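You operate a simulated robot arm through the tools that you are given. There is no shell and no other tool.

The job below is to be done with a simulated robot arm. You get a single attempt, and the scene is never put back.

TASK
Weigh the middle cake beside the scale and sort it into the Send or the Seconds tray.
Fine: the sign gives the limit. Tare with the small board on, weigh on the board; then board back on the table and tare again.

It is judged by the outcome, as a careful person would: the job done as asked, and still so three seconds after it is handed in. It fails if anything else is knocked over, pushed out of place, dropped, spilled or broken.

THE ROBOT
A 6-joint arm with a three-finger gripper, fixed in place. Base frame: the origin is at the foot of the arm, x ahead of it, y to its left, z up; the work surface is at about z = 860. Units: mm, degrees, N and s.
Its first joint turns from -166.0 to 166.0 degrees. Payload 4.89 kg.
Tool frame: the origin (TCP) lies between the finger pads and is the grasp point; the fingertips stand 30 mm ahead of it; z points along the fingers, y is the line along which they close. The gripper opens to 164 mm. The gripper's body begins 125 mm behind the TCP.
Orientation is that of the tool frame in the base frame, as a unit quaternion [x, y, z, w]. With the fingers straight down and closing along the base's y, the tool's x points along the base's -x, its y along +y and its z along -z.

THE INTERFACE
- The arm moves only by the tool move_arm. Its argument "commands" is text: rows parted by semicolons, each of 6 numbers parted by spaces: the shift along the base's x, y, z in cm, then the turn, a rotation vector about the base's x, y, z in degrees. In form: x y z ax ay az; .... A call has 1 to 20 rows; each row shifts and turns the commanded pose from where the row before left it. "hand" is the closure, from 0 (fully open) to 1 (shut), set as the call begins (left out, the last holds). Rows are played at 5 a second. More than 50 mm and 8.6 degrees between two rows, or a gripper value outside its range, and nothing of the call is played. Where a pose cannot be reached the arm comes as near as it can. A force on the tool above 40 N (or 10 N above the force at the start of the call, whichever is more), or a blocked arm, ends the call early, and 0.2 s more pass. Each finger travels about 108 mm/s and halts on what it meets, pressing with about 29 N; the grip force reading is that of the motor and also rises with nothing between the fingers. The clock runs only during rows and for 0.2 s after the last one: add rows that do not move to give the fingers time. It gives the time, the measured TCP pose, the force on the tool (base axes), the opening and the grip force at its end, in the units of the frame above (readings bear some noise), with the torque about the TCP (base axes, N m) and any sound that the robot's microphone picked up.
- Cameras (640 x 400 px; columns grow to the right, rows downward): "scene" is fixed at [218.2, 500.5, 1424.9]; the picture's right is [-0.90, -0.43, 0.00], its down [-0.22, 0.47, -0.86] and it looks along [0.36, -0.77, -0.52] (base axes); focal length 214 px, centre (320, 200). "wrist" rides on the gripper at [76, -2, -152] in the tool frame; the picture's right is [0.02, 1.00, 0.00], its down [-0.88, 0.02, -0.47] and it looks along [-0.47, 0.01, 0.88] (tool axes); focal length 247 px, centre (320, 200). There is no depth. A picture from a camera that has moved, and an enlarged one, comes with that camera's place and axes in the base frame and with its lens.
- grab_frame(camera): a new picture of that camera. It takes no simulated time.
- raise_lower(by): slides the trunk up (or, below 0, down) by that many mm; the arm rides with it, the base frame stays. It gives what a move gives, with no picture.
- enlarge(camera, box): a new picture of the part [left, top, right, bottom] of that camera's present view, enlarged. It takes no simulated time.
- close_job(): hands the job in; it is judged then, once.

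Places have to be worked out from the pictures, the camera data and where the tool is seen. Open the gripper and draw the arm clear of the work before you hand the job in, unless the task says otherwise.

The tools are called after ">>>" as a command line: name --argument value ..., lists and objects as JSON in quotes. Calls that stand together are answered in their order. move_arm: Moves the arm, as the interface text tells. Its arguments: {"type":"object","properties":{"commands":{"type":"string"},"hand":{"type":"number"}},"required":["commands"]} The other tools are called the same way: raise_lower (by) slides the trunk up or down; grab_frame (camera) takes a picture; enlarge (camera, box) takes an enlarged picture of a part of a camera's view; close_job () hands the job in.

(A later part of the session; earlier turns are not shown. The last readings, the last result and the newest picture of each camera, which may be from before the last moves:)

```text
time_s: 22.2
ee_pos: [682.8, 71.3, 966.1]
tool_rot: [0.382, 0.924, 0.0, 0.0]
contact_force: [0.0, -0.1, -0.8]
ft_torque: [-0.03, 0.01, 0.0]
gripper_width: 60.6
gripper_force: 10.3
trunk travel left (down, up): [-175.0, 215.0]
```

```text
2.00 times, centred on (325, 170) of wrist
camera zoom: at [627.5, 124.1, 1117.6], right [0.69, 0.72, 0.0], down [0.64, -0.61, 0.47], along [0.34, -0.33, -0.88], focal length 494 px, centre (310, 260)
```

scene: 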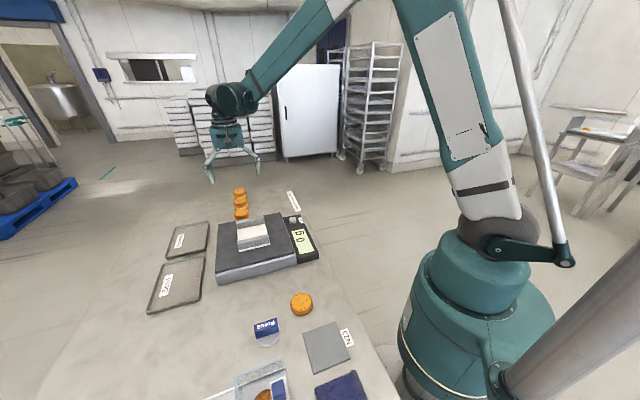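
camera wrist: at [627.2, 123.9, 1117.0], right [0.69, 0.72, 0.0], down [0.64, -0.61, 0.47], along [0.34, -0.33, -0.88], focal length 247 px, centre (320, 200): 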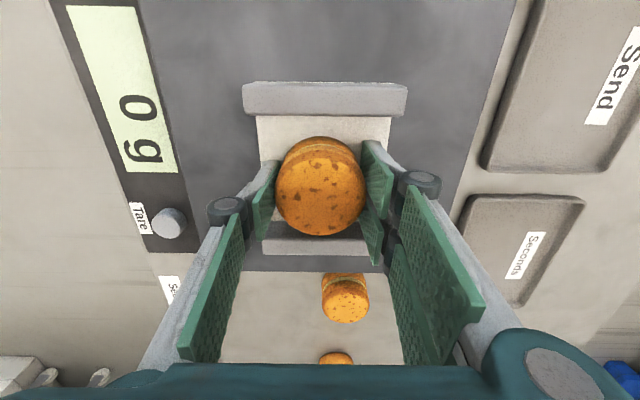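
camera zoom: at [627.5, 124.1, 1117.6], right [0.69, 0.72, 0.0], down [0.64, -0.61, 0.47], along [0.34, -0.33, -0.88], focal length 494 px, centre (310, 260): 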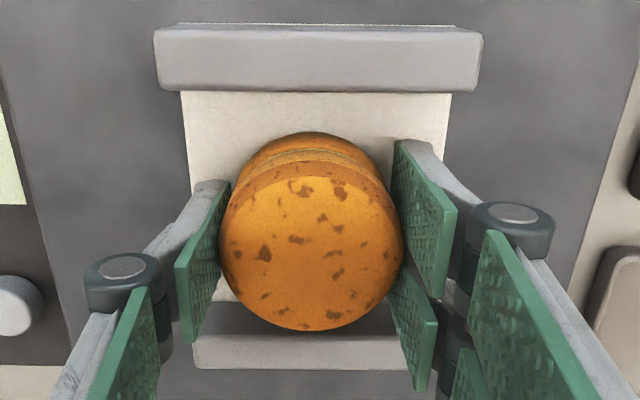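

The cake is over the bare plate with about 20 mm clear of each rail, so the contact was cake on board. I'll settle it back half a millimetre and check the force before releasing.

>>> move_arm --commands "0 0 -0.05 0 0 0;0 0 0 0 0 0;0 0 0 0 0 0" --hand 0.7

>>> enlarge --camera "scene" --box '[215, 180, 315, 270]'

```text
time_s: 23.0
ee_pos: [682.7, 70.9, 966.1]
tool_rot: [0.383, 0.924, 0.0, 0.0]
contact_force: [0.6, 0.8, -0.2]
ft_torque: [0.0, 0.03, -0.02]
gripper_width: 60.4
gripper_force: 11.5
trunk travel left (down, up): [-175.0, 215.0]
```

```text
4.44 times, centred on (265, 225) of scene
camera zoom: at [218.2, 500.5, 1424.9], right [-0.9, -0.43, 0.0], down [-0.22, 0.47, -0.86], along [0.36, -0.77, -0.52], focal length 953 px, centre (564, 89)
```

zoom: 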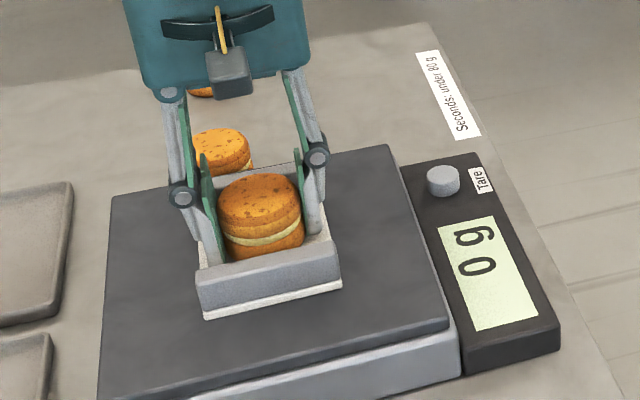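

No load yet. I'll lower another 0.5–1 mm for light contact.

>>> move_arm --commands "0 0 -0.06 0 0 0;0 0 0 0 0 0;0 0 0 0 0 0" --hand 0.7

>>> enlarge --camera "scene" --box '[215, 180, 315, 270]'

```text
time_s: 23.8
ee_pos: [682.0, 71.4, 964.6]
tool_rot: [0.383, 0.924, 0.001, -0.001]
contact_force: [1.0, 0.8, 5.8]
ft_torque: [0.04, -0.09, 0.02]
gripper_width: 60.7
gripper_force: 11.2
trunk travel left (down, up): [-175.0, 215.0]
```

```text
4.44 times, centred on (265, 225) of scene
camera zoom: at [218.2, 500.5, 1424.9], right [-0.9, -0.43, 0.0], down [-0.22, 0.47, -0.86], along [0.36, -0.77, -0.52], focal length 953 px, centre (564, 89)
```

zoom: 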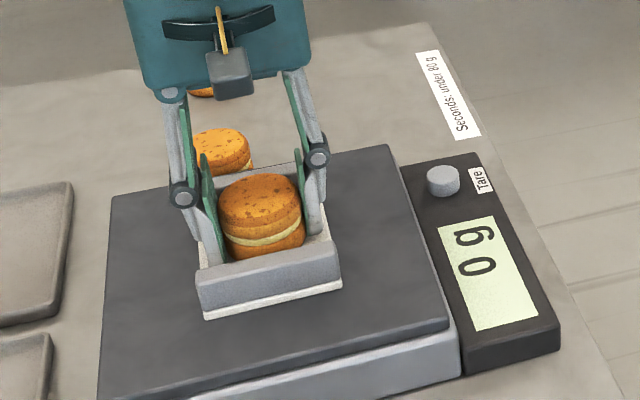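

It rests on the board with light contact (about 6 N). I'll release by opening to about 95 mm and wait for the reading.

>>> move_arm --commands "0 0 0 0 0 0;0 0 0 0 0 0;0 0 0 0 0 0;0 0 0 0 0 0;0 0 0 0 0 0" --hand 0.42

>>> enlarge --camera "scene" --box '[215, 180, 315, 270]'

>>> grab_frame --camera "wrist"

```text
time_s: 25.0
ee_pos: [682.6, 70.5, 964.5]
tool_rot: [0.383, 0.924, 0.001, -0.001]
contact_force: [0.2, -1.2, -0.2]
ft_torque: [0.01, 0.01, 0.01]
gripper_width: 95.0
gripper_force: 0.1
trunk travel left (down, up): [-175.0, 215.0]
```

```text
4.44 times, centred on (265, 225) of scene
camera zoom: at [218.2, 500.5, 1424.9], right [-0.9, -0.43, 0.0], down [-0.22, 0.47, -0.86], along [0.36, -0.77, -0.52], focal length 953 px, centre (564, 89)
```

zoom: 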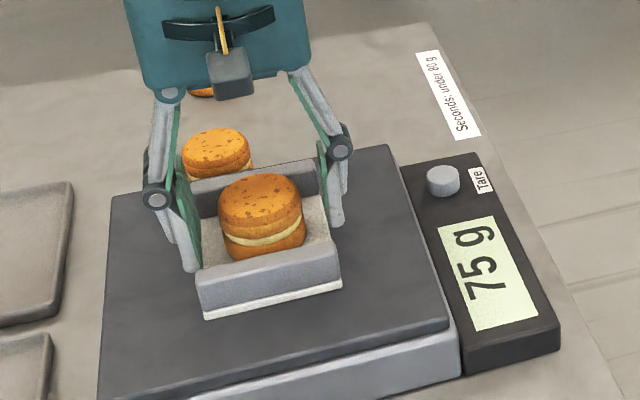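

```text
taken
camera wrist: at [627.3, 124.2, 1116.9], right [0.69, 0.72, 0.0], down [0.64, -0.61, 0.47], along [0.34, -0.33, -0.88], focal length 247 px, centre (320, 200)
```

wrist: 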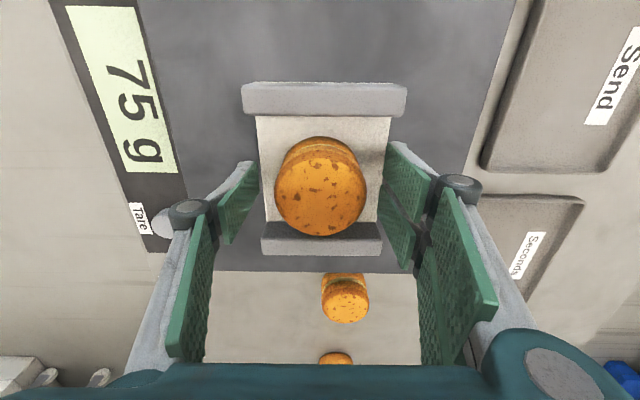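

The display reads 75 g. I'll wait another second without touching anything to be sure that the reading is settled.

>>> move_arm --commands "0 0 0 0 0 0;0 0 0 0 0 0;0 0 0 0 0 0;0 0 0 0 0 0;0 0 0 0 0 0" --hand 0.42

>>> enlarge --camera "scene" --box '[280, 215, 330, 265]'

>>> enlarge --camera "wrist" --box '[210, 70, 430, 270]'

```text
time_s: 26.2
ee_pos: [682.3, 71.1, 965.5]
tool_rot: [0.383, 0.924, 0.0, 0.0]
contact_force: [0.1, -0.6, -0.8]
ft_torque: [0.01, 0.0, 0.03]
gripper_width: 94.9
gripper_force: 0.1
trunk travel left (down, up): [-175.0, 215.0]
```

```text
8.00 times, centred on (305, 240) of scene
camera zoom: at [218.2, 500.5, 1424.9], right [-0.9, -0.43, 0.0], down [-0.22, 0.47, -0.86], along [0.36, -0.77, -0.52], focal length 1716 px, centre (440, -120)
```

zoom: 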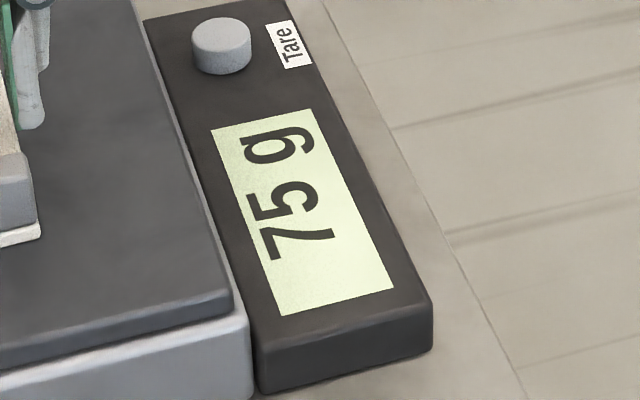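

```text
2.00 times, centred on (320, 170) of wrist
camera zoom: at [627.3, 124.2, 1116.9], right [0.69, 0.72, 0.0], down [0.64, -0.61, 0.47], along [0.34, -0.33, -0.88], focal length 494 px, centre (320, 260)
```

zoom: 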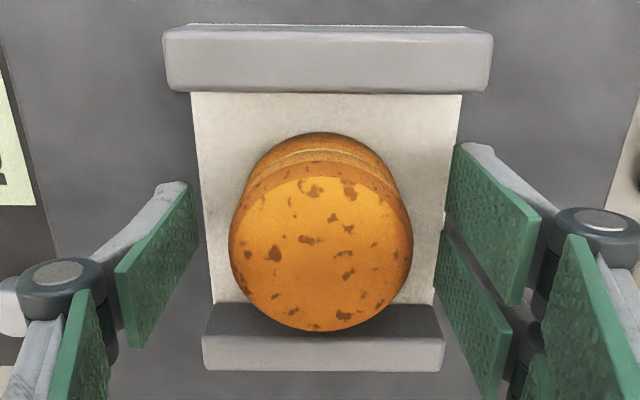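

The reading holds at 75 g, which is under 80 g, so this cake goes into Seconds. I'll grip it again where it stands and lift straight up.

>>> move_arm --commands "0 0 0 0 0 0;0 0 0 0 0 0;0 0 0 0 0 0;0 0 0 0 0 0" --hand 0.7

>>> move_arm --commands "0 0 0.5 0 0 0;0 0 1.5 0 0 0;0 0 2.5 0 0 0;0 0 3.5 0 0 0;0 0 1.5 0 0 0;0 0 0 0 0 0" --hand 0.7

>>> grab_frame --camera "wrist"

>>> grab_frame --camera "scene"

```text
time_s: 27.2
ee_pos: [682.4, 70.2, 964.8]
tool_rot: [0.382, 0.924, 0.001, 0.0]
contact_force: [-0.6, -0.2, 0.5]
ft_torque: [0.0, 0.0, -0.02]
gripper_width: 60.9
gripper_force: 11.4
trunk travel left (down, up): [-175.0, 215.0]
```

```text
time_s: 28.6
ee_pos: [680.7, 71.4, 1059.7]
tool_rot: [0.383, 0.924, 0.0, 0.0]
contact_force: [-0.3, 0.1, -0.7]
ft_torque: [0.01, -0.06, 0.01]
gripper_width: 60.7
gripper_force: 11.3
trunk travel left (down, up): [-175.0, 215.0]
```

```text
taken
camera wrist: at [625.3, 124.6, 1211.9], right [0.69, 0.72, 0.0], down [0.64, -0.61, 0.47], along [0.34, -0.33, -0.88], focal length 247 px, centre (320, 200)
```

wrist: 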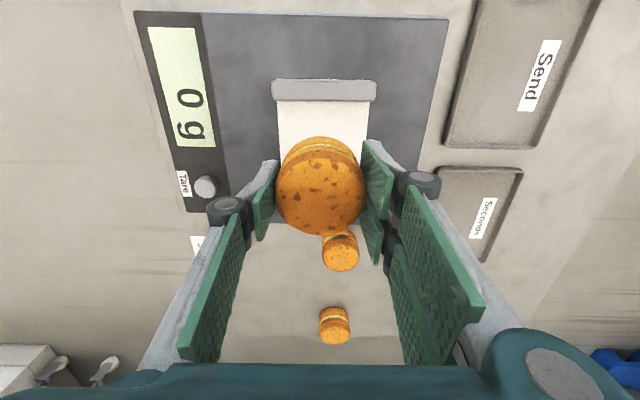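

```text
taken
```

scene: 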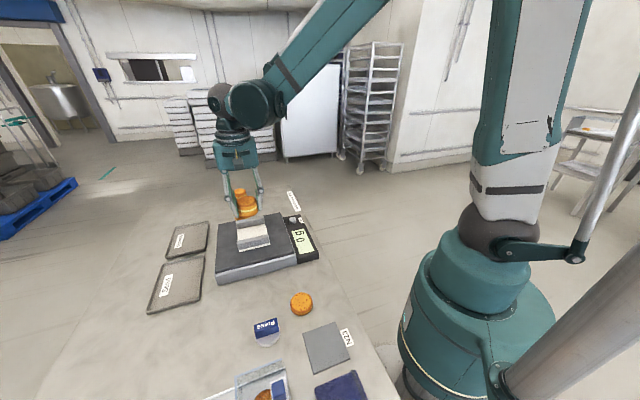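

The scale is back at 0 g and the cake is held. I'll carry it over to the Seconds tray (centre near (947, 143)) while turning the tool by +90° so that the fingers will open along the tray's long side.

>>> move_arm --commands "2.08 0.66 0 0 0 7.5;2.08 0.66 0 0 0 7.5;2.08 0.66 0 0 0 7.5;2.08 0.66 0 0 0 7.5;2.08 0.66 0 0 0 7.5;2.08 0.66 0 0 0 7.5;2.08 0.66 0 0 0 7.5;2.08 0.66 0 0 0 7.5;2.08 0.66 0 0 0 7.5;2.08 0.66 0 0 0 7.5;2.08 0.66 0 0 0 7.5;2.08 0.66 0 0 0 7.5;0 0 0 0 0 0;0 0 0 0 0 0" --hand 0.7

>>> grab_frame --camera "wrist"

>>> grab_frame --camera "scene"

```text
time_s: 31.6
ee_pos: [931.5, 152.0, 1059.3]
tool_rot: [-0.383, 0.924, 0.0, 0.0]
contact_force: [0.3, 1.1, -0.9]
ft_torque: [0.0, 0.06, -0.01]
gripper_width: 60.7
gripper_force: 11.1
trunk travel left (down, up): [-175.0, 215.0]
```

```text
taken
camera wrist: at [878.3, 96.2, 1212.0], right [-0.72, 0.69, 0.0], down [0.61, 0.64, 0.47], along [0.33, 0.34, -0.88], focal length 247 px, centre (320, 200)
```

wrist: 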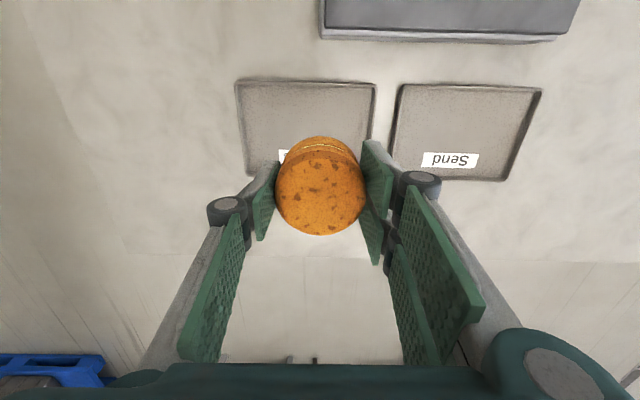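

```text
taken
```

scene: 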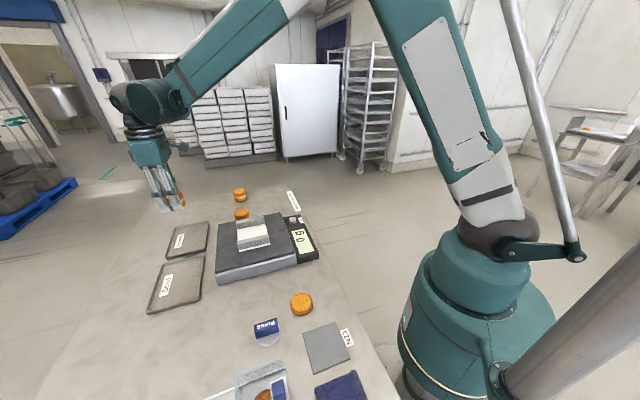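

The tray corners come out at about (963, 34), (839, 157), (929, 250) and (1050, 124), and the label lies on the far half. I'll aim the cake at about (934, 137), in the clear near half, and lower partway.

>>> move_arm --commands "0.25 -1.5 0 0 0 0;0 0 -3 0 0 0;0 0 -3.5 0 0 0;0 0 -3.5 0 0 0;0 0 -2 0 0 0;0 0 0 0 0 0;0 0 0 0 0 0" --hand 0.7

>>> grab_frame --camera "wrist"

>>> enlarge --camera "scene" --box '[130, 150, 260, 270]'

```text
time_s: 33.2
ee_pos: [936.7, 132.8, 942.1]
tool_rot: [-0.383, 0.924, 0.0, 0.0]
contact_force: [0.6, 0.3, -0.7]
ft_torque: [0.01, 0.02, 0.0]
gripper_width: 60.9
gripper_force: 10.8
trunk travel left (down, up): [-175.0, 215.0]
```

```text
taken
camera wrist: at [883.4, 78.8, 1094.5], right [-0.72, 0.69, 0.0], down [0.61, 0.64, 0.47], along [0.33, 0.34, -0.88], focal length 247 px, centre (320, 200)
```

wrist: 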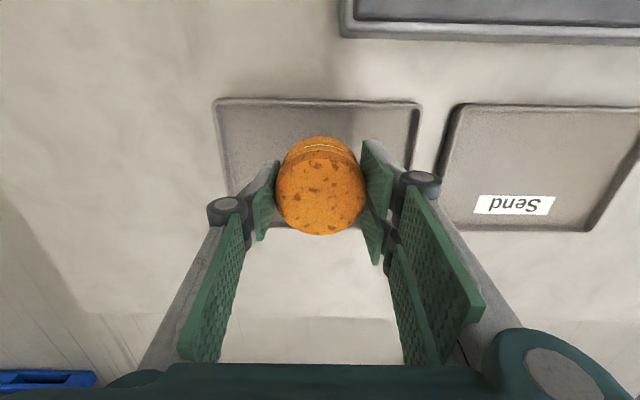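

```text
3.33 times, centred on (195, 210) of scene
camera zoom: at [218.2, 500.5, 1424.9], right [-0.9, -0.43, 0.0], down [-0.22, 0.47, -0.86], along [0.36, -0.77, -0.52], focal length 715 px, centre (737, 167)
```

zoom: 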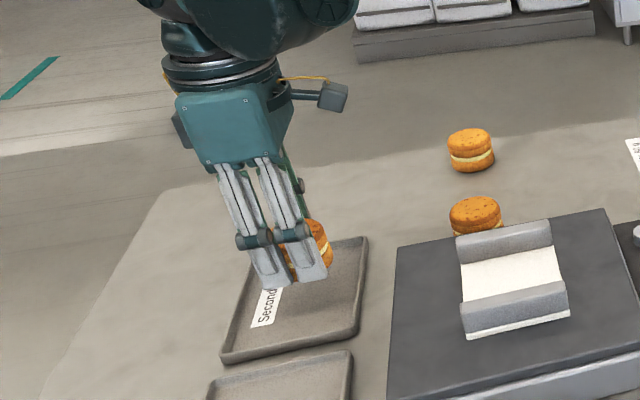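

The cake is centred lengthwise in the tray and about 13 mm to the near side, as planned. I'll lower it close to the floor of the tray.

>>> move_arm --commands "0 0 -1.5 0 0 0;0 0 -1.2 0 0 0;0 0 -0.4 0 0 0;0 0 0 0 0 0" --hand 0.7

>>> move_arm --commands "0 0 -0.15 0 0 0;0 0 -0.15 0 0 0;0 0 0 0 0 0" --hand 0.7

>>> grab_frame --camera "wrist"

>>> enlarge --camera "scene" --box '[150, 180, 250, 270]'

```text
time_s: 34.2
ee_pos: [934.9, 135.5, 909.7]
tool_rot: [-0.382, 0.924, 0.001, 0.0]
contact_force: [-0.6, -0.5, -0.4]
ft_torque: [0.03, 0.01, 0.01]
gripper_width: 60.5
gripper_force: 11.3
trunk travel left (down, up): [-175.0, 215.0]
```

```text
time_s: 35.0
ee_pos: [934.4, 136.0, 905.1]
tool_rot: [-0.383, 0.924, 0.0, 0.0]
contact_force: [0.3, 0.4, -0.8]
ft_torque: [-0.02, 0.03, 0.01]
gripper_width: 60.5
gripper_force: 10.4
trunk travel left (down, up): [-175.0, 215.0]
```

```text
taken
camera wrist: at [882.0, 80.1, 1058.1], right [-0.72, 0.69, 0.0], down [0.61, 0.64, 0.47], along [0.33, 0.34, -0.88], focal length 247 px, centre (320, 200)
```

wrist: 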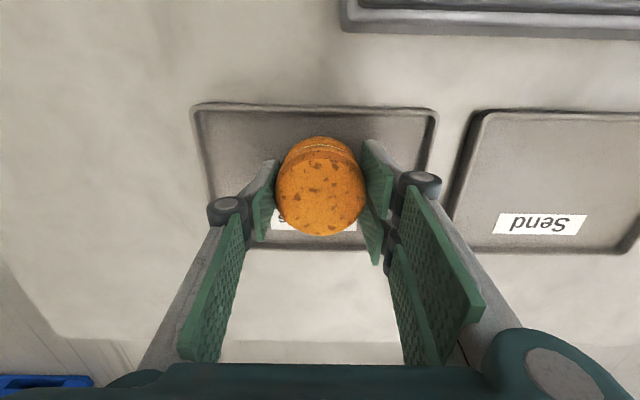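

```text
4.44 times, centred on (200, 225) of scene
camera zoom: at [218.2, 500.5, 1424.9], right [-0.9, -0.43, 0.0], down [-0.22, 0.47, -0.86], along [0.36, -0.77, -0.52], focal length 953 px, centre (853, 89)
```

zoom: 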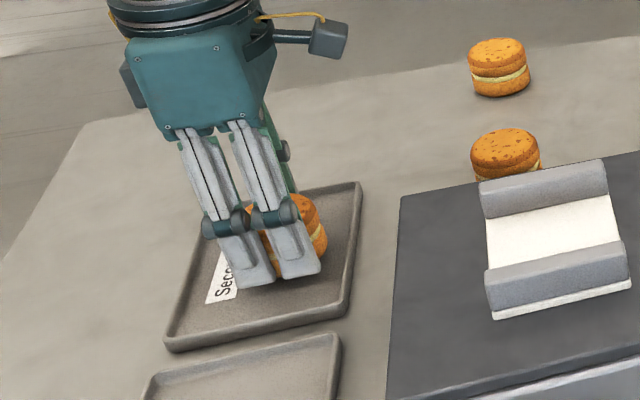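

No contact yet at TCP z≈905. I'll continue in 1 mm steps.

>>> move_arm --commands "0 0 -0.1 0 0 0;0 0 -0.1 0 0 0;0 0 0 0 0 0" --hand 0.7

```text
time_s: 35.8
ee_pos: [935.1, 134.4, 902.8]
tool_rot: [-0.383, 0.924, 0.0, 0.0]
contact_force: [-0.6, -1.2, -1.2]
ft_torque: [-0.02, -0.01, 0.03]
gripper_width: 60.6
gripper_force: 11.1
trunk travel left (down, up): [-175.0, 215.0]
```

Still free; one more small step down.

>>> move_arm --commands "0 0 -0.1 0 0 0;0 0 0 0 0 0;0 0 0 0 0 0" --hand 0.7

```text
time_s: 36.6
ee_pos: [935.1, 135.6, 903.7]
tool_rot: [-0.383, 0.924, 0.0, -0.001]
contact_force: [0.3, 0.9, -0.9]
ft_torque: [-0.04, 0.0, -0.02]
gripper_width: 60.7
gripper_force: 10.7
trunk travel left (down, up): [-175.0, 215.0]
```

No contact yet; continuing 1 mm at a time.

>>> move_arm --commands "0 0 -0.1 0 0 0;0 0 0 0 0 0;0 0 0 0 0 0" --hand 0.7

>>> move_arm --commands "0 0 -0.1 0 0 0;0 0 0 0 0 0;0 0 0 0 0 0" --hand 0.7

```text
time_s: 37.4
ee_pos: [936.6, 135.1, 902.3]
tool_rot: [-0.383, 0.924, 0.0, 0.0]
contact_force: [-0.1, -0.3, -0.6]
ft_torque: [0.03, 0.03, 0.02]
gripper_width: 60.8
gripper_force: 11.2
trunk travel left (down, up): [-175.0, 215.0]
```

```text
time_s: 38.2
ee_pos: [935.2, 135.5, 902.7]
tool_rot: [-0.383, 0.924, -0.001, 0.0]
contact_force: [1.0, 0.1, -0.6]
ft_torque: [0.02, 0.0, -0.01]
gripper_width: 60.6
gripper_force: 11.5
trunk travel left (down, up): [-175.0, 215.0]
```

Still no load. I'll take two more 1 mm steps and check the picture again.

>>> move_arm --commands "0 0 -0.1 0 0 0;0 0 0 0 0 0;0 0 0 0 0 0" --hand 0.7

>>> enlarge --camera "scene" --box '[165, 200, 235, 250]'

```text
time_s: 39.0
ee_pos: [934.5, 134.7, 901.0]
tool_rot: [-0.383, 0.924, 0.001, 0.0]
contact_force: [-1.0, 0.8, -0.2]
ft_torque: [-0.01, 0.0, -0.02]
gripper_width: 60.6
gripper_force: 10.6
trunk travel left (down, up): [-175.0, 215.0]
```

```text
8.00 times, centred on (200, 225) of scene
camera zoom: at [218.2, 500.5, 1424.9], right [-0.9, -0.43, 0.0], down [-0.22, 0.47, -0.86], along [0.36, -0.77, -0.52], focal length 1716 px, centre (1280, 0)
```

zoom: 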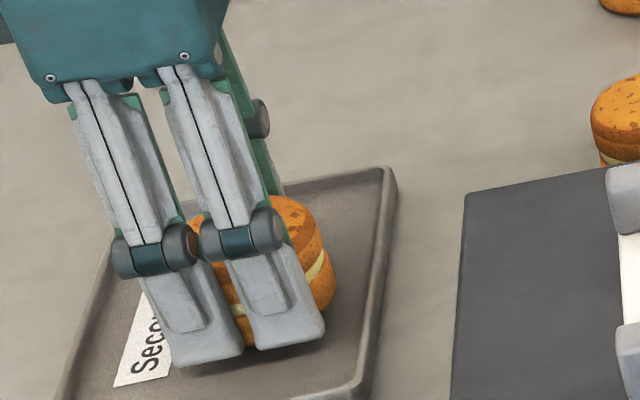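

Nearly there. Another 1 mm step.

>>> move_arm --commands "0 0 -0.1 0 0 0;0 0 0 0 0 0;0 0 0 0 0 0" --hand 0.7

>>> enlarge --camera "scene" --box '[165, 200, 235, 250]'

```text
time_s: 39.8
ee_pos: [935.1, 136.0, 900.0]
tool_rot: [-0.382, 0.924, 0.0, 0.0]
contact_force: [0.8, 0.2, -1.0]
ft_torque: [0.0, -0.03, -0.01]
gripper_width: 60.6
gripper_force: 11.0
trunk travel left (down, up): [-175.0, 215.0]
```

```text
8.00 times, centred on (200, 225) of scene
camera zoom: at [218.2, 500.5, 1424.9], right [-0.9, -0.43, 0.0], down [-0.22, 0.47, -0.86], along [0.36, -0.77, -0.52], focal length 1716 px, centre (1280, 0)
```

zoom: 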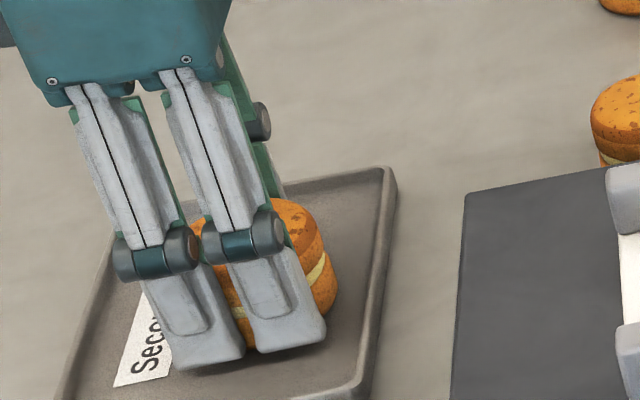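

No contact yet, and the tips are still well clear of the floor. I'll continue down in 1 mm steps until I feel the tray.

>>> move_arm --commands "0 0 -0.1 0 0 0;0 0 0 0 0 0;0 0 0 0 0 0" --hand 0.7

>>> move_arm --commands "0 0 -0.1 0 0 0;0 0 0 0 0 0;0 0 0 0 0 0" --hand 0.7

>>> enlarge --camera "scene" --box '[165, 200, 235, 250]'

>>> grab_frame --camera "wrist"

```text
time_s: 40.6
ee_pos: [933.9, 135.0, 898.8]
tool_rot: [-0.382, 0.924, 0.001, 0.0]
contact_force: [0.4, -0.6, 11.3]
ft_torque: [-0.02, 0.0, 0.04]
gripper_width: 61.0
gripper_force: 11.1
trunk travel left (down, up): [-175.0, 215.0]
```

```text
time_s: 41.4
ee_pos: [933.4, 135.2, 897.0]
tool_rot: [-0.382, 0.924, 0.0, 0.0]
contact_force: [1.1, -3.8, 9.7]
ft_torque: [-0.14, -0.02, 0.0]
gripper_width: 61.1
gripper_force: 10.9
trunk travel left (down, up): [-175.0, 215.0]
```

```text
8.00 times, centred on (200, 225) of scene
camera zoom: at [218.2, 500.5, 1424.9], right [-0.9, -0.43, 0.0], down [-0.22, 0.47, -0.86], along [0.36, -0.77, -0.52], focal length 1716 px, centre (1280, 0)
```

zoom: 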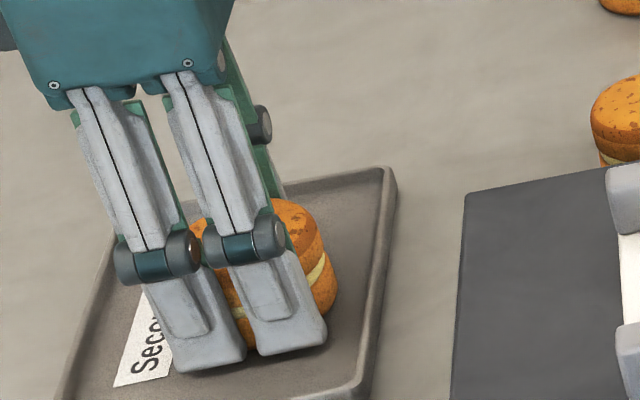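

```text
taken
camera wrist: at [881.2, 80.2, 1050.4], right [-0.72, 0.69, 0.0], down [0.61, 0.64, 0.47], along [0.33, 0.34, -0.88], focal length 247 px, centre (320, 200)
```

wrist: 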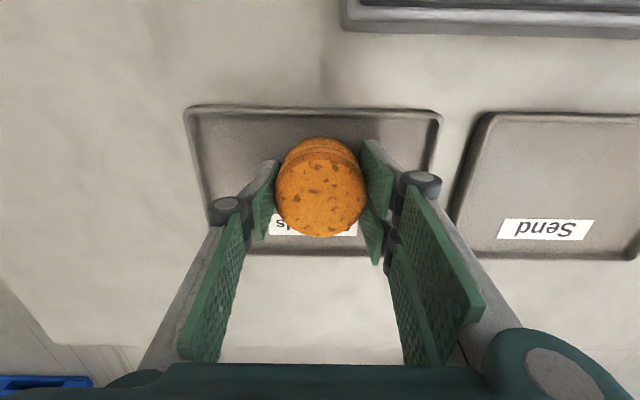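

The cake rests on the tray's floor (about 10 N). I'll release by opening to about 90 mm, which stays well inside the tray's long side, then lift straight up.

>>> move_arm --commands "0 0 0 0 0 0;0 0 0 0 0 0;0 0 0 0 0 0;0 0 0 0 0 0" --hand 0.45

>>> grab_frame --camera "wrist"

>>> move_arm --commands "0 0 1 0 0 0;0 0 2.5 0 0 0;0 0 4 0 0 0;0 0 4 0 0 0;0 0 4 0 0 0;0 0 0 0 0 0" --hand 0.45

>>> grab_frame --camera "wrist"

>>> grab_frame --camera "scene"

```text
time_s: 42.4
ee_pos: [934.8, 136.0, 898.2]
tool_rot: [-0.383, 0.924, 0.0, 0.0]
contact_force: [-0.4, 0.8, -0.1]
ft_torque: [-0.01, 0.02, -0.01]
gripper_width: 89.7
gripper_force: 0.1
trunk travel left (down, up): [-175.0, 215.0]
```

```text
taken
camera wrist: at [881.5, 80.5, 1050.1], right [-0.72, 0.69, 0.0], down [0.61, 0.64, 0.47], along [0.33, 0.34, -0.88], focal length 247 px, centre (320, 200)
```

wrist: 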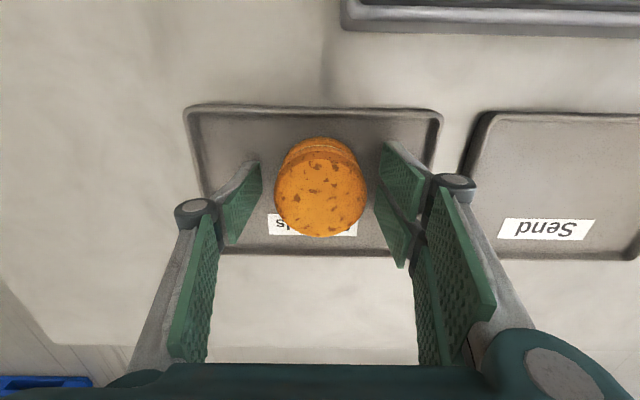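

```text
time_s: 43.8
ee_pos: [933.4, 132.0, 1053.8]
tool_rot: [-0.383, 0.924, 0.001, 0.0]
contact_force: [-0.1, 0.0, 0.4]
ft_torque: [0.04, -0.08, -0.03]
gripper_width: 90.7
gripper_force: 0.0
trunk travel left (down, up): [-175.0, 215.0]
```

```text
taken
camera wrist: at [881.2, 77.8, 1205.6], right [-0.72, 0.69, 0.0], down [0.61, 0.64, 0.47], along [0.33, 0.34, -0.88], focal length 247 px, centre (320, 200)
```

wrist: 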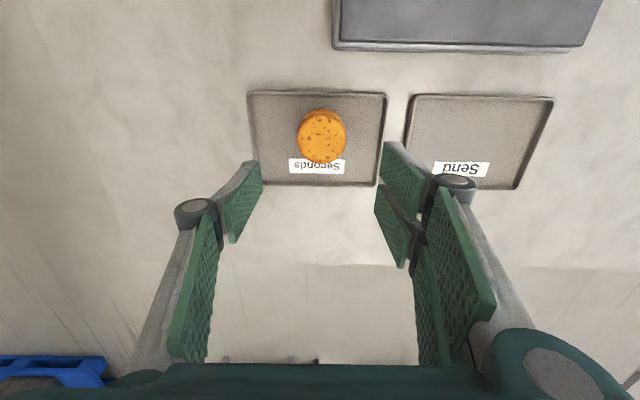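

```text
taken
```

scene: 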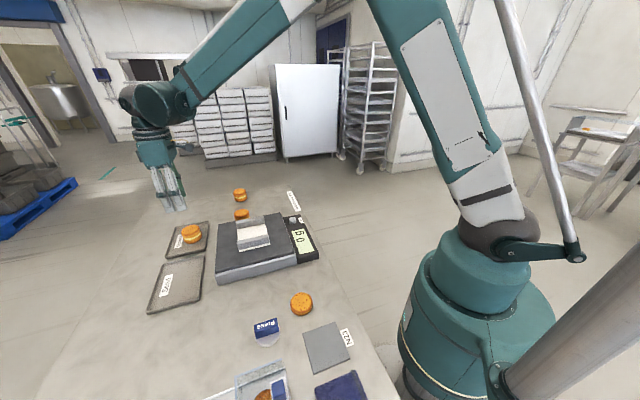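

The cake stands upright in the Seconds tray. Next is the board: I'll open fully and move over it with this orientation, which closes across the two rails.

>>> move_arm --commands "-4.2 -1.05 0 0 0 0;-4.2 -1.05 0 0 0 0;-4.2 -1.05 0 0 0 0;-4.2 -1.05 0 0 0 0;-4.2 -1.05 0 0 0 0;-4.2 -1.05 0 0 0 0;0 0 0 0 0 0;0 0 0 0 0 0" --hand 0

>>> grab_frame --camera "wrist"

>>> grab_frame --camera "scene"

```text
time_s: 45.6
ee_pos: [679.7, 72.0, 1053.2]
tool_rot: [-0.383, 0.924, 0.001, 0.0]
contact_force: [-0.6, 0.0, 0.4]
ft_torque: [0.05, -0.15, 0.02]
gripper_width: 163.9
gripper_force: 0.0
trunk travel left (down, up): [-175.0, 215.0]
```

```text
taken
camera wrist: at [627.1, 17.1, 1204.9], right [-0.72, 0.69, 0.0], down [0.61, 0.64, 0.47], along [0.33, 0.34, -0.88], focal length 247 px, centre (320, 200)
```

wrist: 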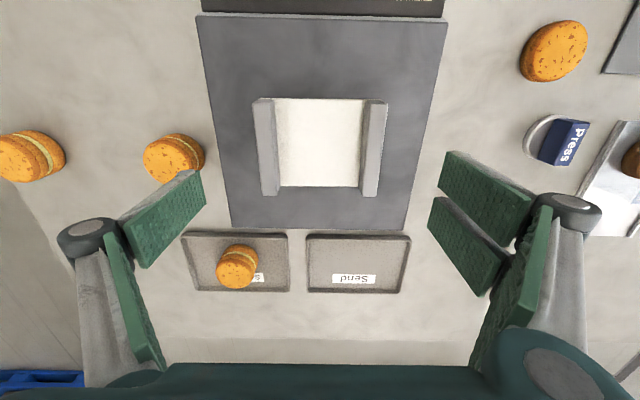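

```text
taken
```

scene: 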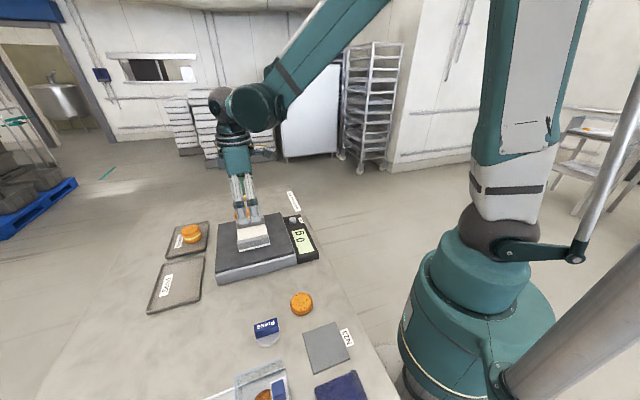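

A clear view of the board from above. I'll enlarge it to measure the rails.

>>> enlarge --camera "wrist" --box '[230, 80, 410, 210]'

>>> enlarge --camera "scene" --box '[215, 190, 315, 280]'

```text
3.08 times, centred on (320, 145) of wrist
camera zoom: at [627.1, 17.1, 1204.9], right [-0.72, 0.69, 0.0], down [0.61, 0.64, 0.47], along [0.33, 0.34, -0.88], focal length 760 px, centre (320, 369)
```

zoom: 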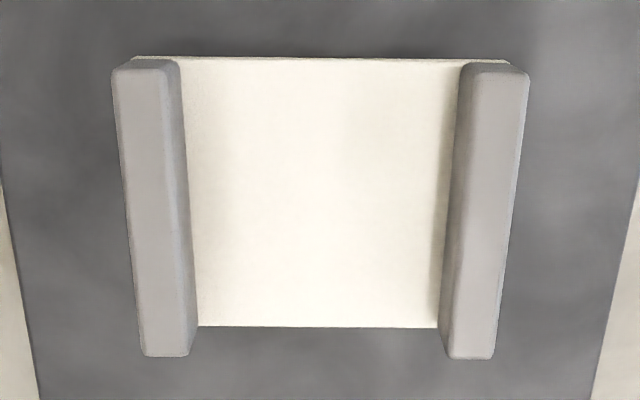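

```text
4.44 times, centred on (265, 235) of scene
camera zoom: at [218.2, 500.5, 1424.9], right [-0.9, -0.43, 0.0], down [-0.22, 0.47, -0.86], along [0.36, -0.77, -0.52], focal length 953 px, centre (564, 44)
```

zoom: 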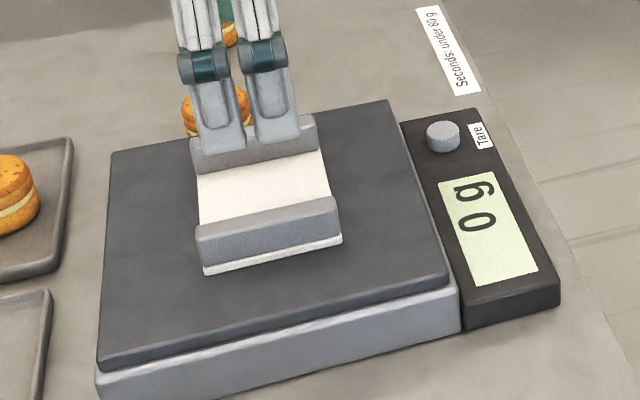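

The rails span about 130 mm outside, run about 99 mm long with tops near z≈953, and are centred about 3 mm beyond the TCP. I'll shift to (683, 73) and lower around them with the gripper fully open (164 mm).

>>> move_arm --commands "0.3 0.12 0 0 0 0;0 0 -3 0 0 0;0 0 -2.5 0 0 0;0 0 0 0 0 0;0 0 0 0 0 0" --hand 0

>>> grab_frame --camera "wrist"

>>> enlarge --camera "scene" --box '[215, 180, 315, 270]'

```text
time_s: 46.8
ee_pos: [683.0, 74.7, 998.1]
tool_rot: [-0.384, 0.923, 0.0, 0.0]
contact_force: [0.2, 0.5, 0.3]
ft_torque: [0.01, 0.06, 0.02]
gripper_width: 163.9
gripper_force: 0.0
trunk travel left (down, up): [-175.0, 215.0]
```

```text
taken
camera wrist: at [630.5, 19.5, 1148.9], right [-0.72, 0.69, 0.0], down [0.61, 0.64, 0.47], along [0.33, 0.34, -0.88], focal length 247 px, centre (320, 200)
```

wrist: 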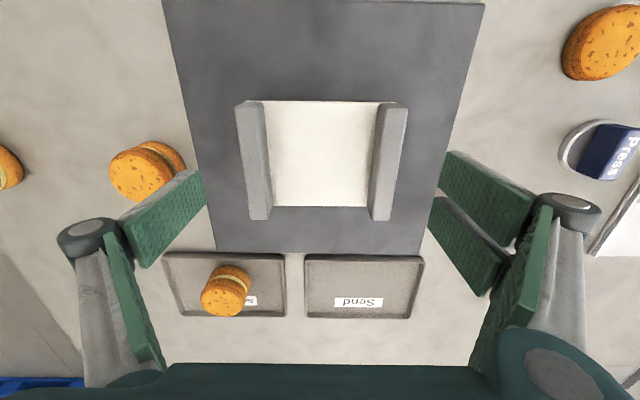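

```text
4.44 times, centred on (265, 225) of scene
camera zoom: at [218.2, 500.5, 1424.9], right [-0.9, -0.43, 0.0], down [-0.22, 0.47, -0.86], along [0.36, -0.77, -0.52], focal length 953 px, centre (564, 89)
```

zoom: 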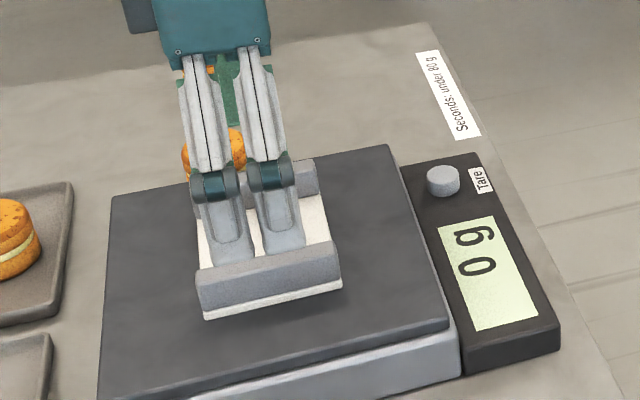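

The rails sit evenly between the fingers. I'll go down to TCP z≈960 so the pads cover the rail sides and the tips stay above the platform.

>>> move_arm --commands "0 0 -1.5 0 0 0;0 0 -1.5 0 0 0;0 0 -0.8 0 0 0;0 0 0 0 0 0" --hand 0

>>> grab_frame --camera "wrist"

>>> enlarge --camera "scene" --box '[215, 180, 315, 270]'

```text
time_s: 47.8
ee_pos: [685.5, 73.3, 959.3]
tool_rot: [-0.383, 0.924, 0.0, 0.001]
contact_force: [0.1, -0.5, -0.2]
ft_torque: [-0.01, 0.03, -0.02]
gripper_width: 164.0
gripper_force: 0.0
trunk travel left (down, up): [-175.0, 215.0]
```

```text
taken
camera wrist: at [631.8, 18.8, 1111.7], right [-0.72, 0.69, 0.0], down [0.61, 0.64, 0.47], along [0.33, 0.34, -0.88], focal length 247 px, centre (320, 200)
```

wrist: 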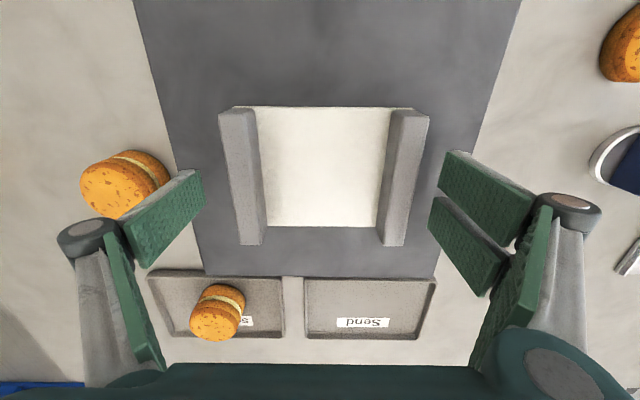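

```text
4.44 times, centred on (265, 225) of scene
camera zoom: at [218.2, 500.5, 1424.9], right [-0.9, -0.43, 0.0], down [-0.22, 0.47, -0.86], along [0.36, -0.77, -0.52], focal length 953 px, centre (564, 89)
```

zoom: 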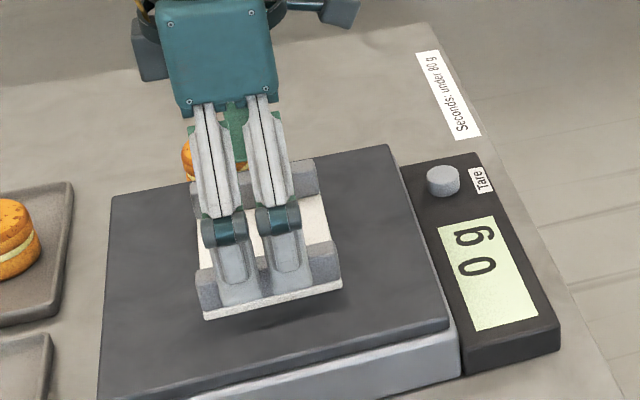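

The fingers stand on either side of the rails with even gaps. I'll close gently onto them.

>>> move_arm --commands "0 0 0 0 0 0;0 0 0 0 0 0;0 0 0 0 0 0;0 0 0 0 0 0" --hand 0.3

>>> grab_frame --camera "wrist"

>>> enlarge --camera "scene" --box '[215, 180, 315, 270]'

```text
time_s: 48.8
ee_pos: [683.8, 74.1, 959.4]
tool_rot: [-0.383, 0.924, -0.001, 0.001]
contact_force: [0.1, 0.5, -0.1]
ft_torque: [-0.03, -0.03, 0.04]
gripper_width: 129.2
gripper_force: 28.9
trunk travel left (down, up): [-175.0, 215.0]
```

```text
taken
camera wrist: at [631.7, 18.8, 1111.9], right [-0.72, 0.69, 0.0], down [0.61, 0.64, 0.47], along [0.33, 0.34, -0.88], focal length 247 px, centre (320, 200)
```

wrist: 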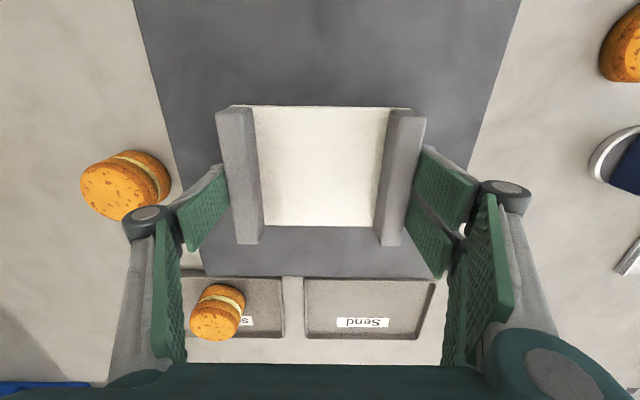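

```text
4.44 times, centred on (265, 225) of scene
camera zoom: at [218.2, 500.5, 1424.9], right [-0.9, -0.43, 0.0], down [-0.22, 0.47, -0.86], along [0.36, -0.77, -0.52], focal length 953 px, centre (564, 89)
```

zoom: 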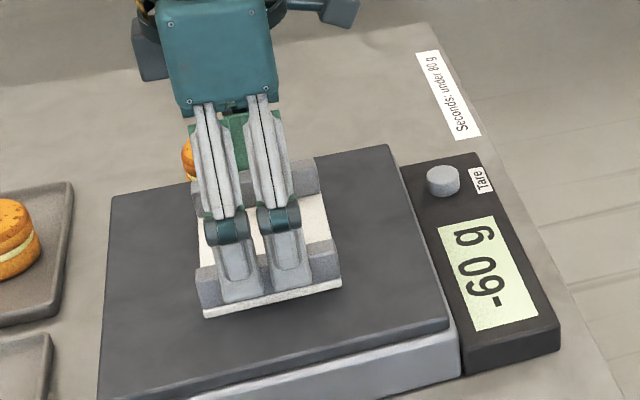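

The board is gripped (129 mm, 29 N). I'll lift it straight up off the scale and check.

>>> move_arm --commands "0 0 0.5 0 0 0;0 0 1.5 0 0 0;0 0 3 0 0 0;0 0 3 0 0 0;0 0 0 0 0 0;0 0 0 0 0 0" --hand 0.3

>>> grab_frame --camera "wrist"

>>> enlarge --camera "scene" --box '[215, 160, 335, 270]'

```text
time_s: 50.2
ee_pos: [685.8, 72.2, 1040.7]
tool_rot: [-0.383, 0.924, 0.0, 0.0]
contact_force: [-0.5, 0.7, -0.2]
ft_torque: [0.06, -0.06, 0.03]
gripper_width: 129.5
gripper_force: 28.9
trunk travel left (down, up): [-175.0, 215.0]
```

```text
taken
camera wrist: at [632.2, 18.7, 1192.4], right [-0.72, 0.69, 0.0], down [0.61, 0.64, 0.47], along [0.33, 0.34, -0.88], focal length 247 px, centre (320, 200)
```

wrist: 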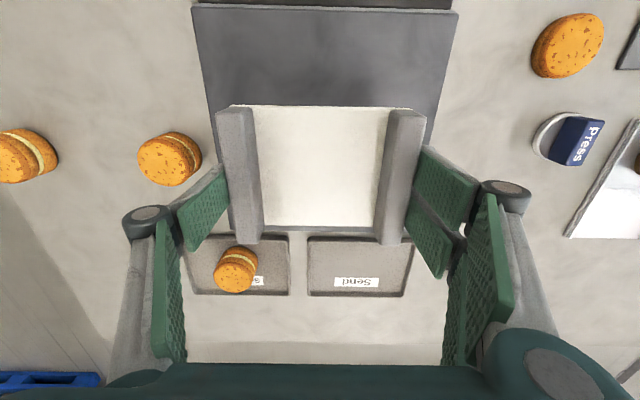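

```text
3.64 times, centred on (275, 215) of scene
camera zoom: at [218.2, 500.5, 1424.9], right [-0.9, -0.43, 0.0], down [-0.22, 0.47, -0.86], along [0.36, -0.77, -0.52], focal length 780 px, centre (484, 146)
```

zoom: 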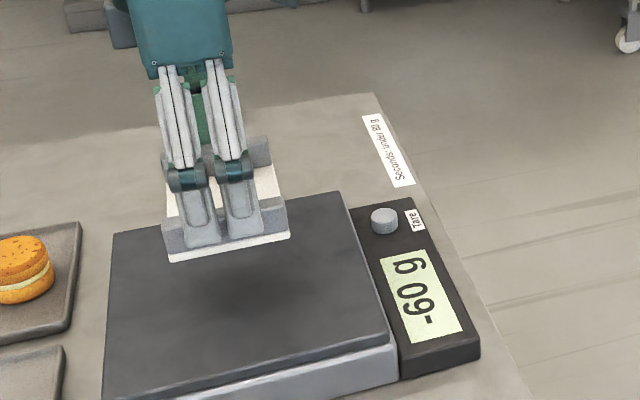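

The board hangs level and the scale shows -60 g. I'll carry it to the open table area between the scale and the box, at about (583, 337).

>>> move_arm --commands "-1.7 4.4 0 0 0 0;-1.7 4.4 0 0 0 0;-1.7 4.4 0 0 0 0;-1.7 4.4 0 0 0 0;-1.7 4.4 0 0 0 0;-1.7 4.4 0 0 0 0;0 0 0 0 0 0;0 0 0 0 0 0" --hand 0.3

>>> grab_frame --camera "wrist"

>>> grab_frame --camera "scene"

```text
time_s: 52.0
ee_pos: [585.8, 339.7, 1040.8]
tool_rot: [-0.383, 0.924, 0.0, 0.0]
contact_force: [0.1, 0.2, -0.2]
ft_torque: [-0.05, 0.01, 0.02]
gripper_width: 129.0
gripper_force: 29.1
trunk travel left (down, up): [-175.0, 215.0]
```

```text
taken
camera wrist: at [532.0, 284.7, 1192.0], right [-0.72, 0.69, 0.0], down [0.61, 0.64, 0.47], along [0.33, 0.34, -0.88], focal length 247 px, centre (320, 200)
```

wrist: 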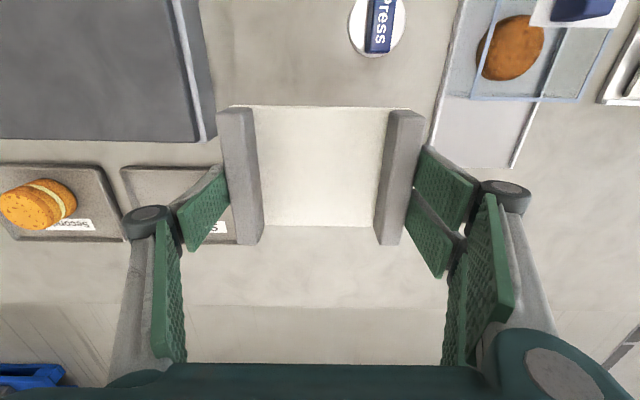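

```text
taken
```

scene: 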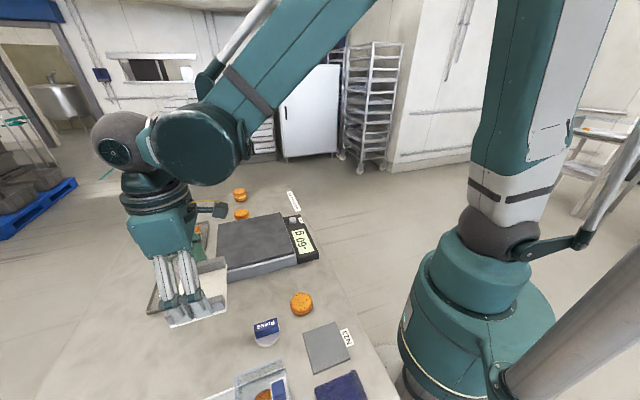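

The landing area is clear: about 70 mm to the scale, 80 mm to the box and 40 mm to the Press bell. I'll lower the board to near the table.

>>> move_arm --commands "0 0 -3.5 0 0 0;0 0 -3.5 0 0 0;0 0 -3 0 0 0;0 0 -1.5 0 0 0;0 0 0 0 0 0;0 0 0 0 0 0" --hand 0.3

>>> grab_frame --camera "wrist"

>>> enlarge --camera "scene" --box '[130, 240, 290, 360]'

```text
time_s: 53.4
ee_pos: [581.8, 338.0, 921.0]
tool_rot: [-0.383, 0.924, 0.0, 0.0]
contact_force: [-0.1, 1.1, 0.5]
ft_torque: [0.01, 0.01, 0.01]
gripper_width: 129.2
gripper_force: 29.0
trunk travel left (down, up): [-175.0, 215.0]
```

```text
taken
camera wrist: at [530.4, 283.5, 1074.6], right [-0.72, 0.69, 0.0], down [0.61, 0.64, 0.47], along [0.33, 0.34, -0.88], focal length 247 px, centre (320, 200)
```

wrist: 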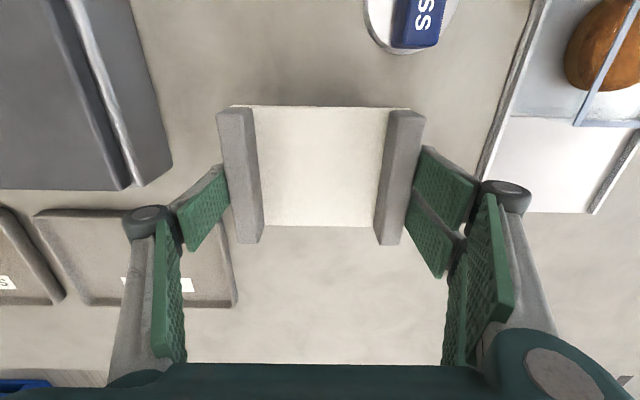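

```text
3.33 times, centred on (210, 300) of scene
camera zoom: at [218.2, 500.5, 1424.9], right [-0.9, -0.43, 0.0], down [-0.22, 0.47, -0.86], along [0.36, -0.77, -0.52], focal length 715 px, centre (687, -133)
```

zoom: 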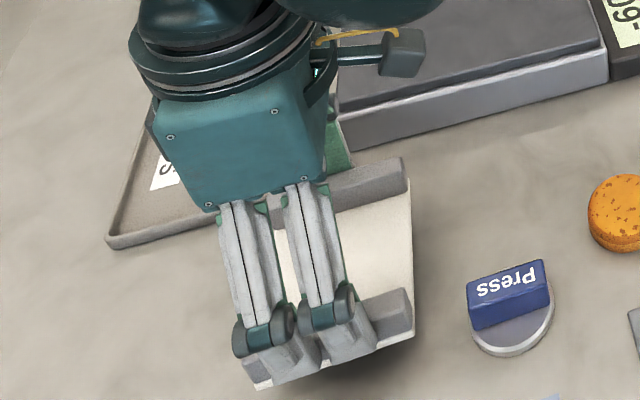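

The space is still clear, with the board about 18 mm above the table. I'll lower to just above it and then feel for contact.

>>> move_arm --commands "0 0 -0.6 0 0 0;0 0 -0.4 0 0 0;0 0 0 0 0 0" --hand 0.3

>>> move_arm --commands "0 0 -0.15 0 0 0;0 0 -0.15 0 0 0;0 0 0 0 0 0" --hand 0.3

>>> enlarge --camera "scene" --box '[170, 270, 260, 340]'

```text
time_s: 54.2
ee_pos: [582.5, 337.6, 912.8]
tool_rot: [-0.383, 0.924, 0.0, 0.0]
contact_force: [-0.3, -0.5, -0.9]
ft_torque: [0.0, 0.03, 0.01]
gripper_width: 129.1
gripper_force: 28.9
trunk travel left (down, up): [-175.0, 215.0]
```

```text
time_s: 55.0
ee_pos: [583.1, 338.1, 910.5]
tool_rot: [-0.383, 0.924, 0.0, 0.0]
contact_force: [-0.3, -0.2, -0.3]
ft_torque: [-0.01, -0.03, -0.05]
gripper_width: 129.2
gripper_force: 29.0
trunk travel left (down, up): [-175.0, 215.0]
```

```text
5.71 times, centred on (215, 305) of scene
camera zoom: at [218.2, 500.5, 1424.9], right [-0.9, -0.43, 0.0], down [-0.22, 0.47, -0.86], along [0.36, -0.77, -0.52], focal length 1226 px, centre (920, -400)
```

zoom: 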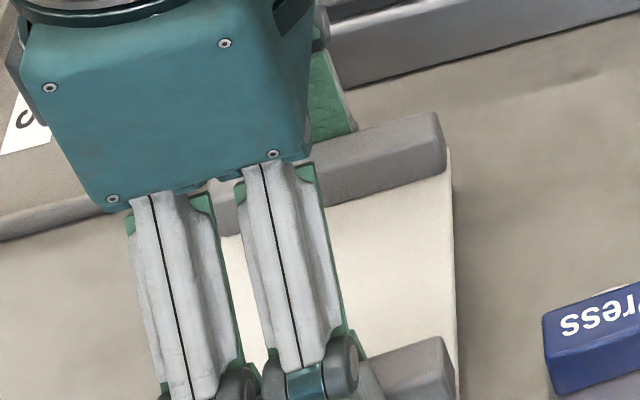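

No contact yet at TCP z≈910; continuing down in 1.5 mm steps.

>>> move_arm --commands "0 0 -0.15 0 0 0;0 0 -0.15 0 0 0;0 0 0 0 0 0" --hand 0.3

>>> move_arm --commands "0 0 -0.1 0 0 0;0 0 0 0 0 0" --hand 0.3

>>> move_arm --commands "0 0 -0.1 0 0 0;0 0 0 0 0 0" --hand 0.3

>>> enlarge --camera "scene" --box '[170, 290, 270, 360]'

```text
time_s: 55.8
ee_pos: [583.1, 337.9, 908.7]
tool_rot: [-0.383, 0.924, 0.0, 0.0]
contact_force: [-0.2, -0.4, -0.7]
ft_torque: [0.01, 0.02, 0.01]
gripper_width: 129.1
gripper_force: 29.0
trunk travel left (down, up): [-175.0, 215.0]
```

```text
time_s: 56.4
ee_pos: [583.5, 338.7, 907.5]
tool_rot: [-0.383, 0.924, 0.0, 0.0]
contact_force: [-0.3, -0.3, -0.6]
ft_torque: [-0.02, 0.0, 0.0]
gripper_width: 129.6
gripper_force: 29.7
trunk travel left (down, up): [-175.0, 215.0]
```

```text
time_s: 57.0
ee_pos: [583.0, 337.8, 906.3]
tool_rot: [-0.383, 0.924, 0.0, 0.0]
contact_force: [0.3, -0.6, 0.4]
ft_torque: [0.02, -0.03, -0.01]
gripper_width: 129.3
gripper_force: 29.6
trunk travel left (down, up): [-175.0, 215.0]
```

```text
5.71 times, centred on (220, 325) of scene
camera zoom: at [218.2, 500.5, 1424.9], right [-0.9, -0.43, 0.0], down [-0.22, 0.47, -0.86], along [0.36, -0.77, -0.52], focal length 1226 px, centre (891, -514)
```

zoom: 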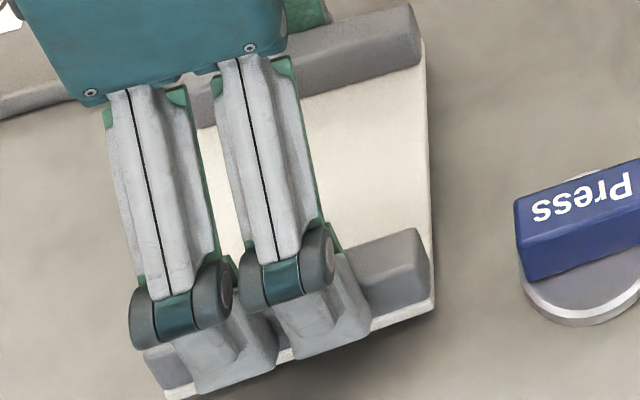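

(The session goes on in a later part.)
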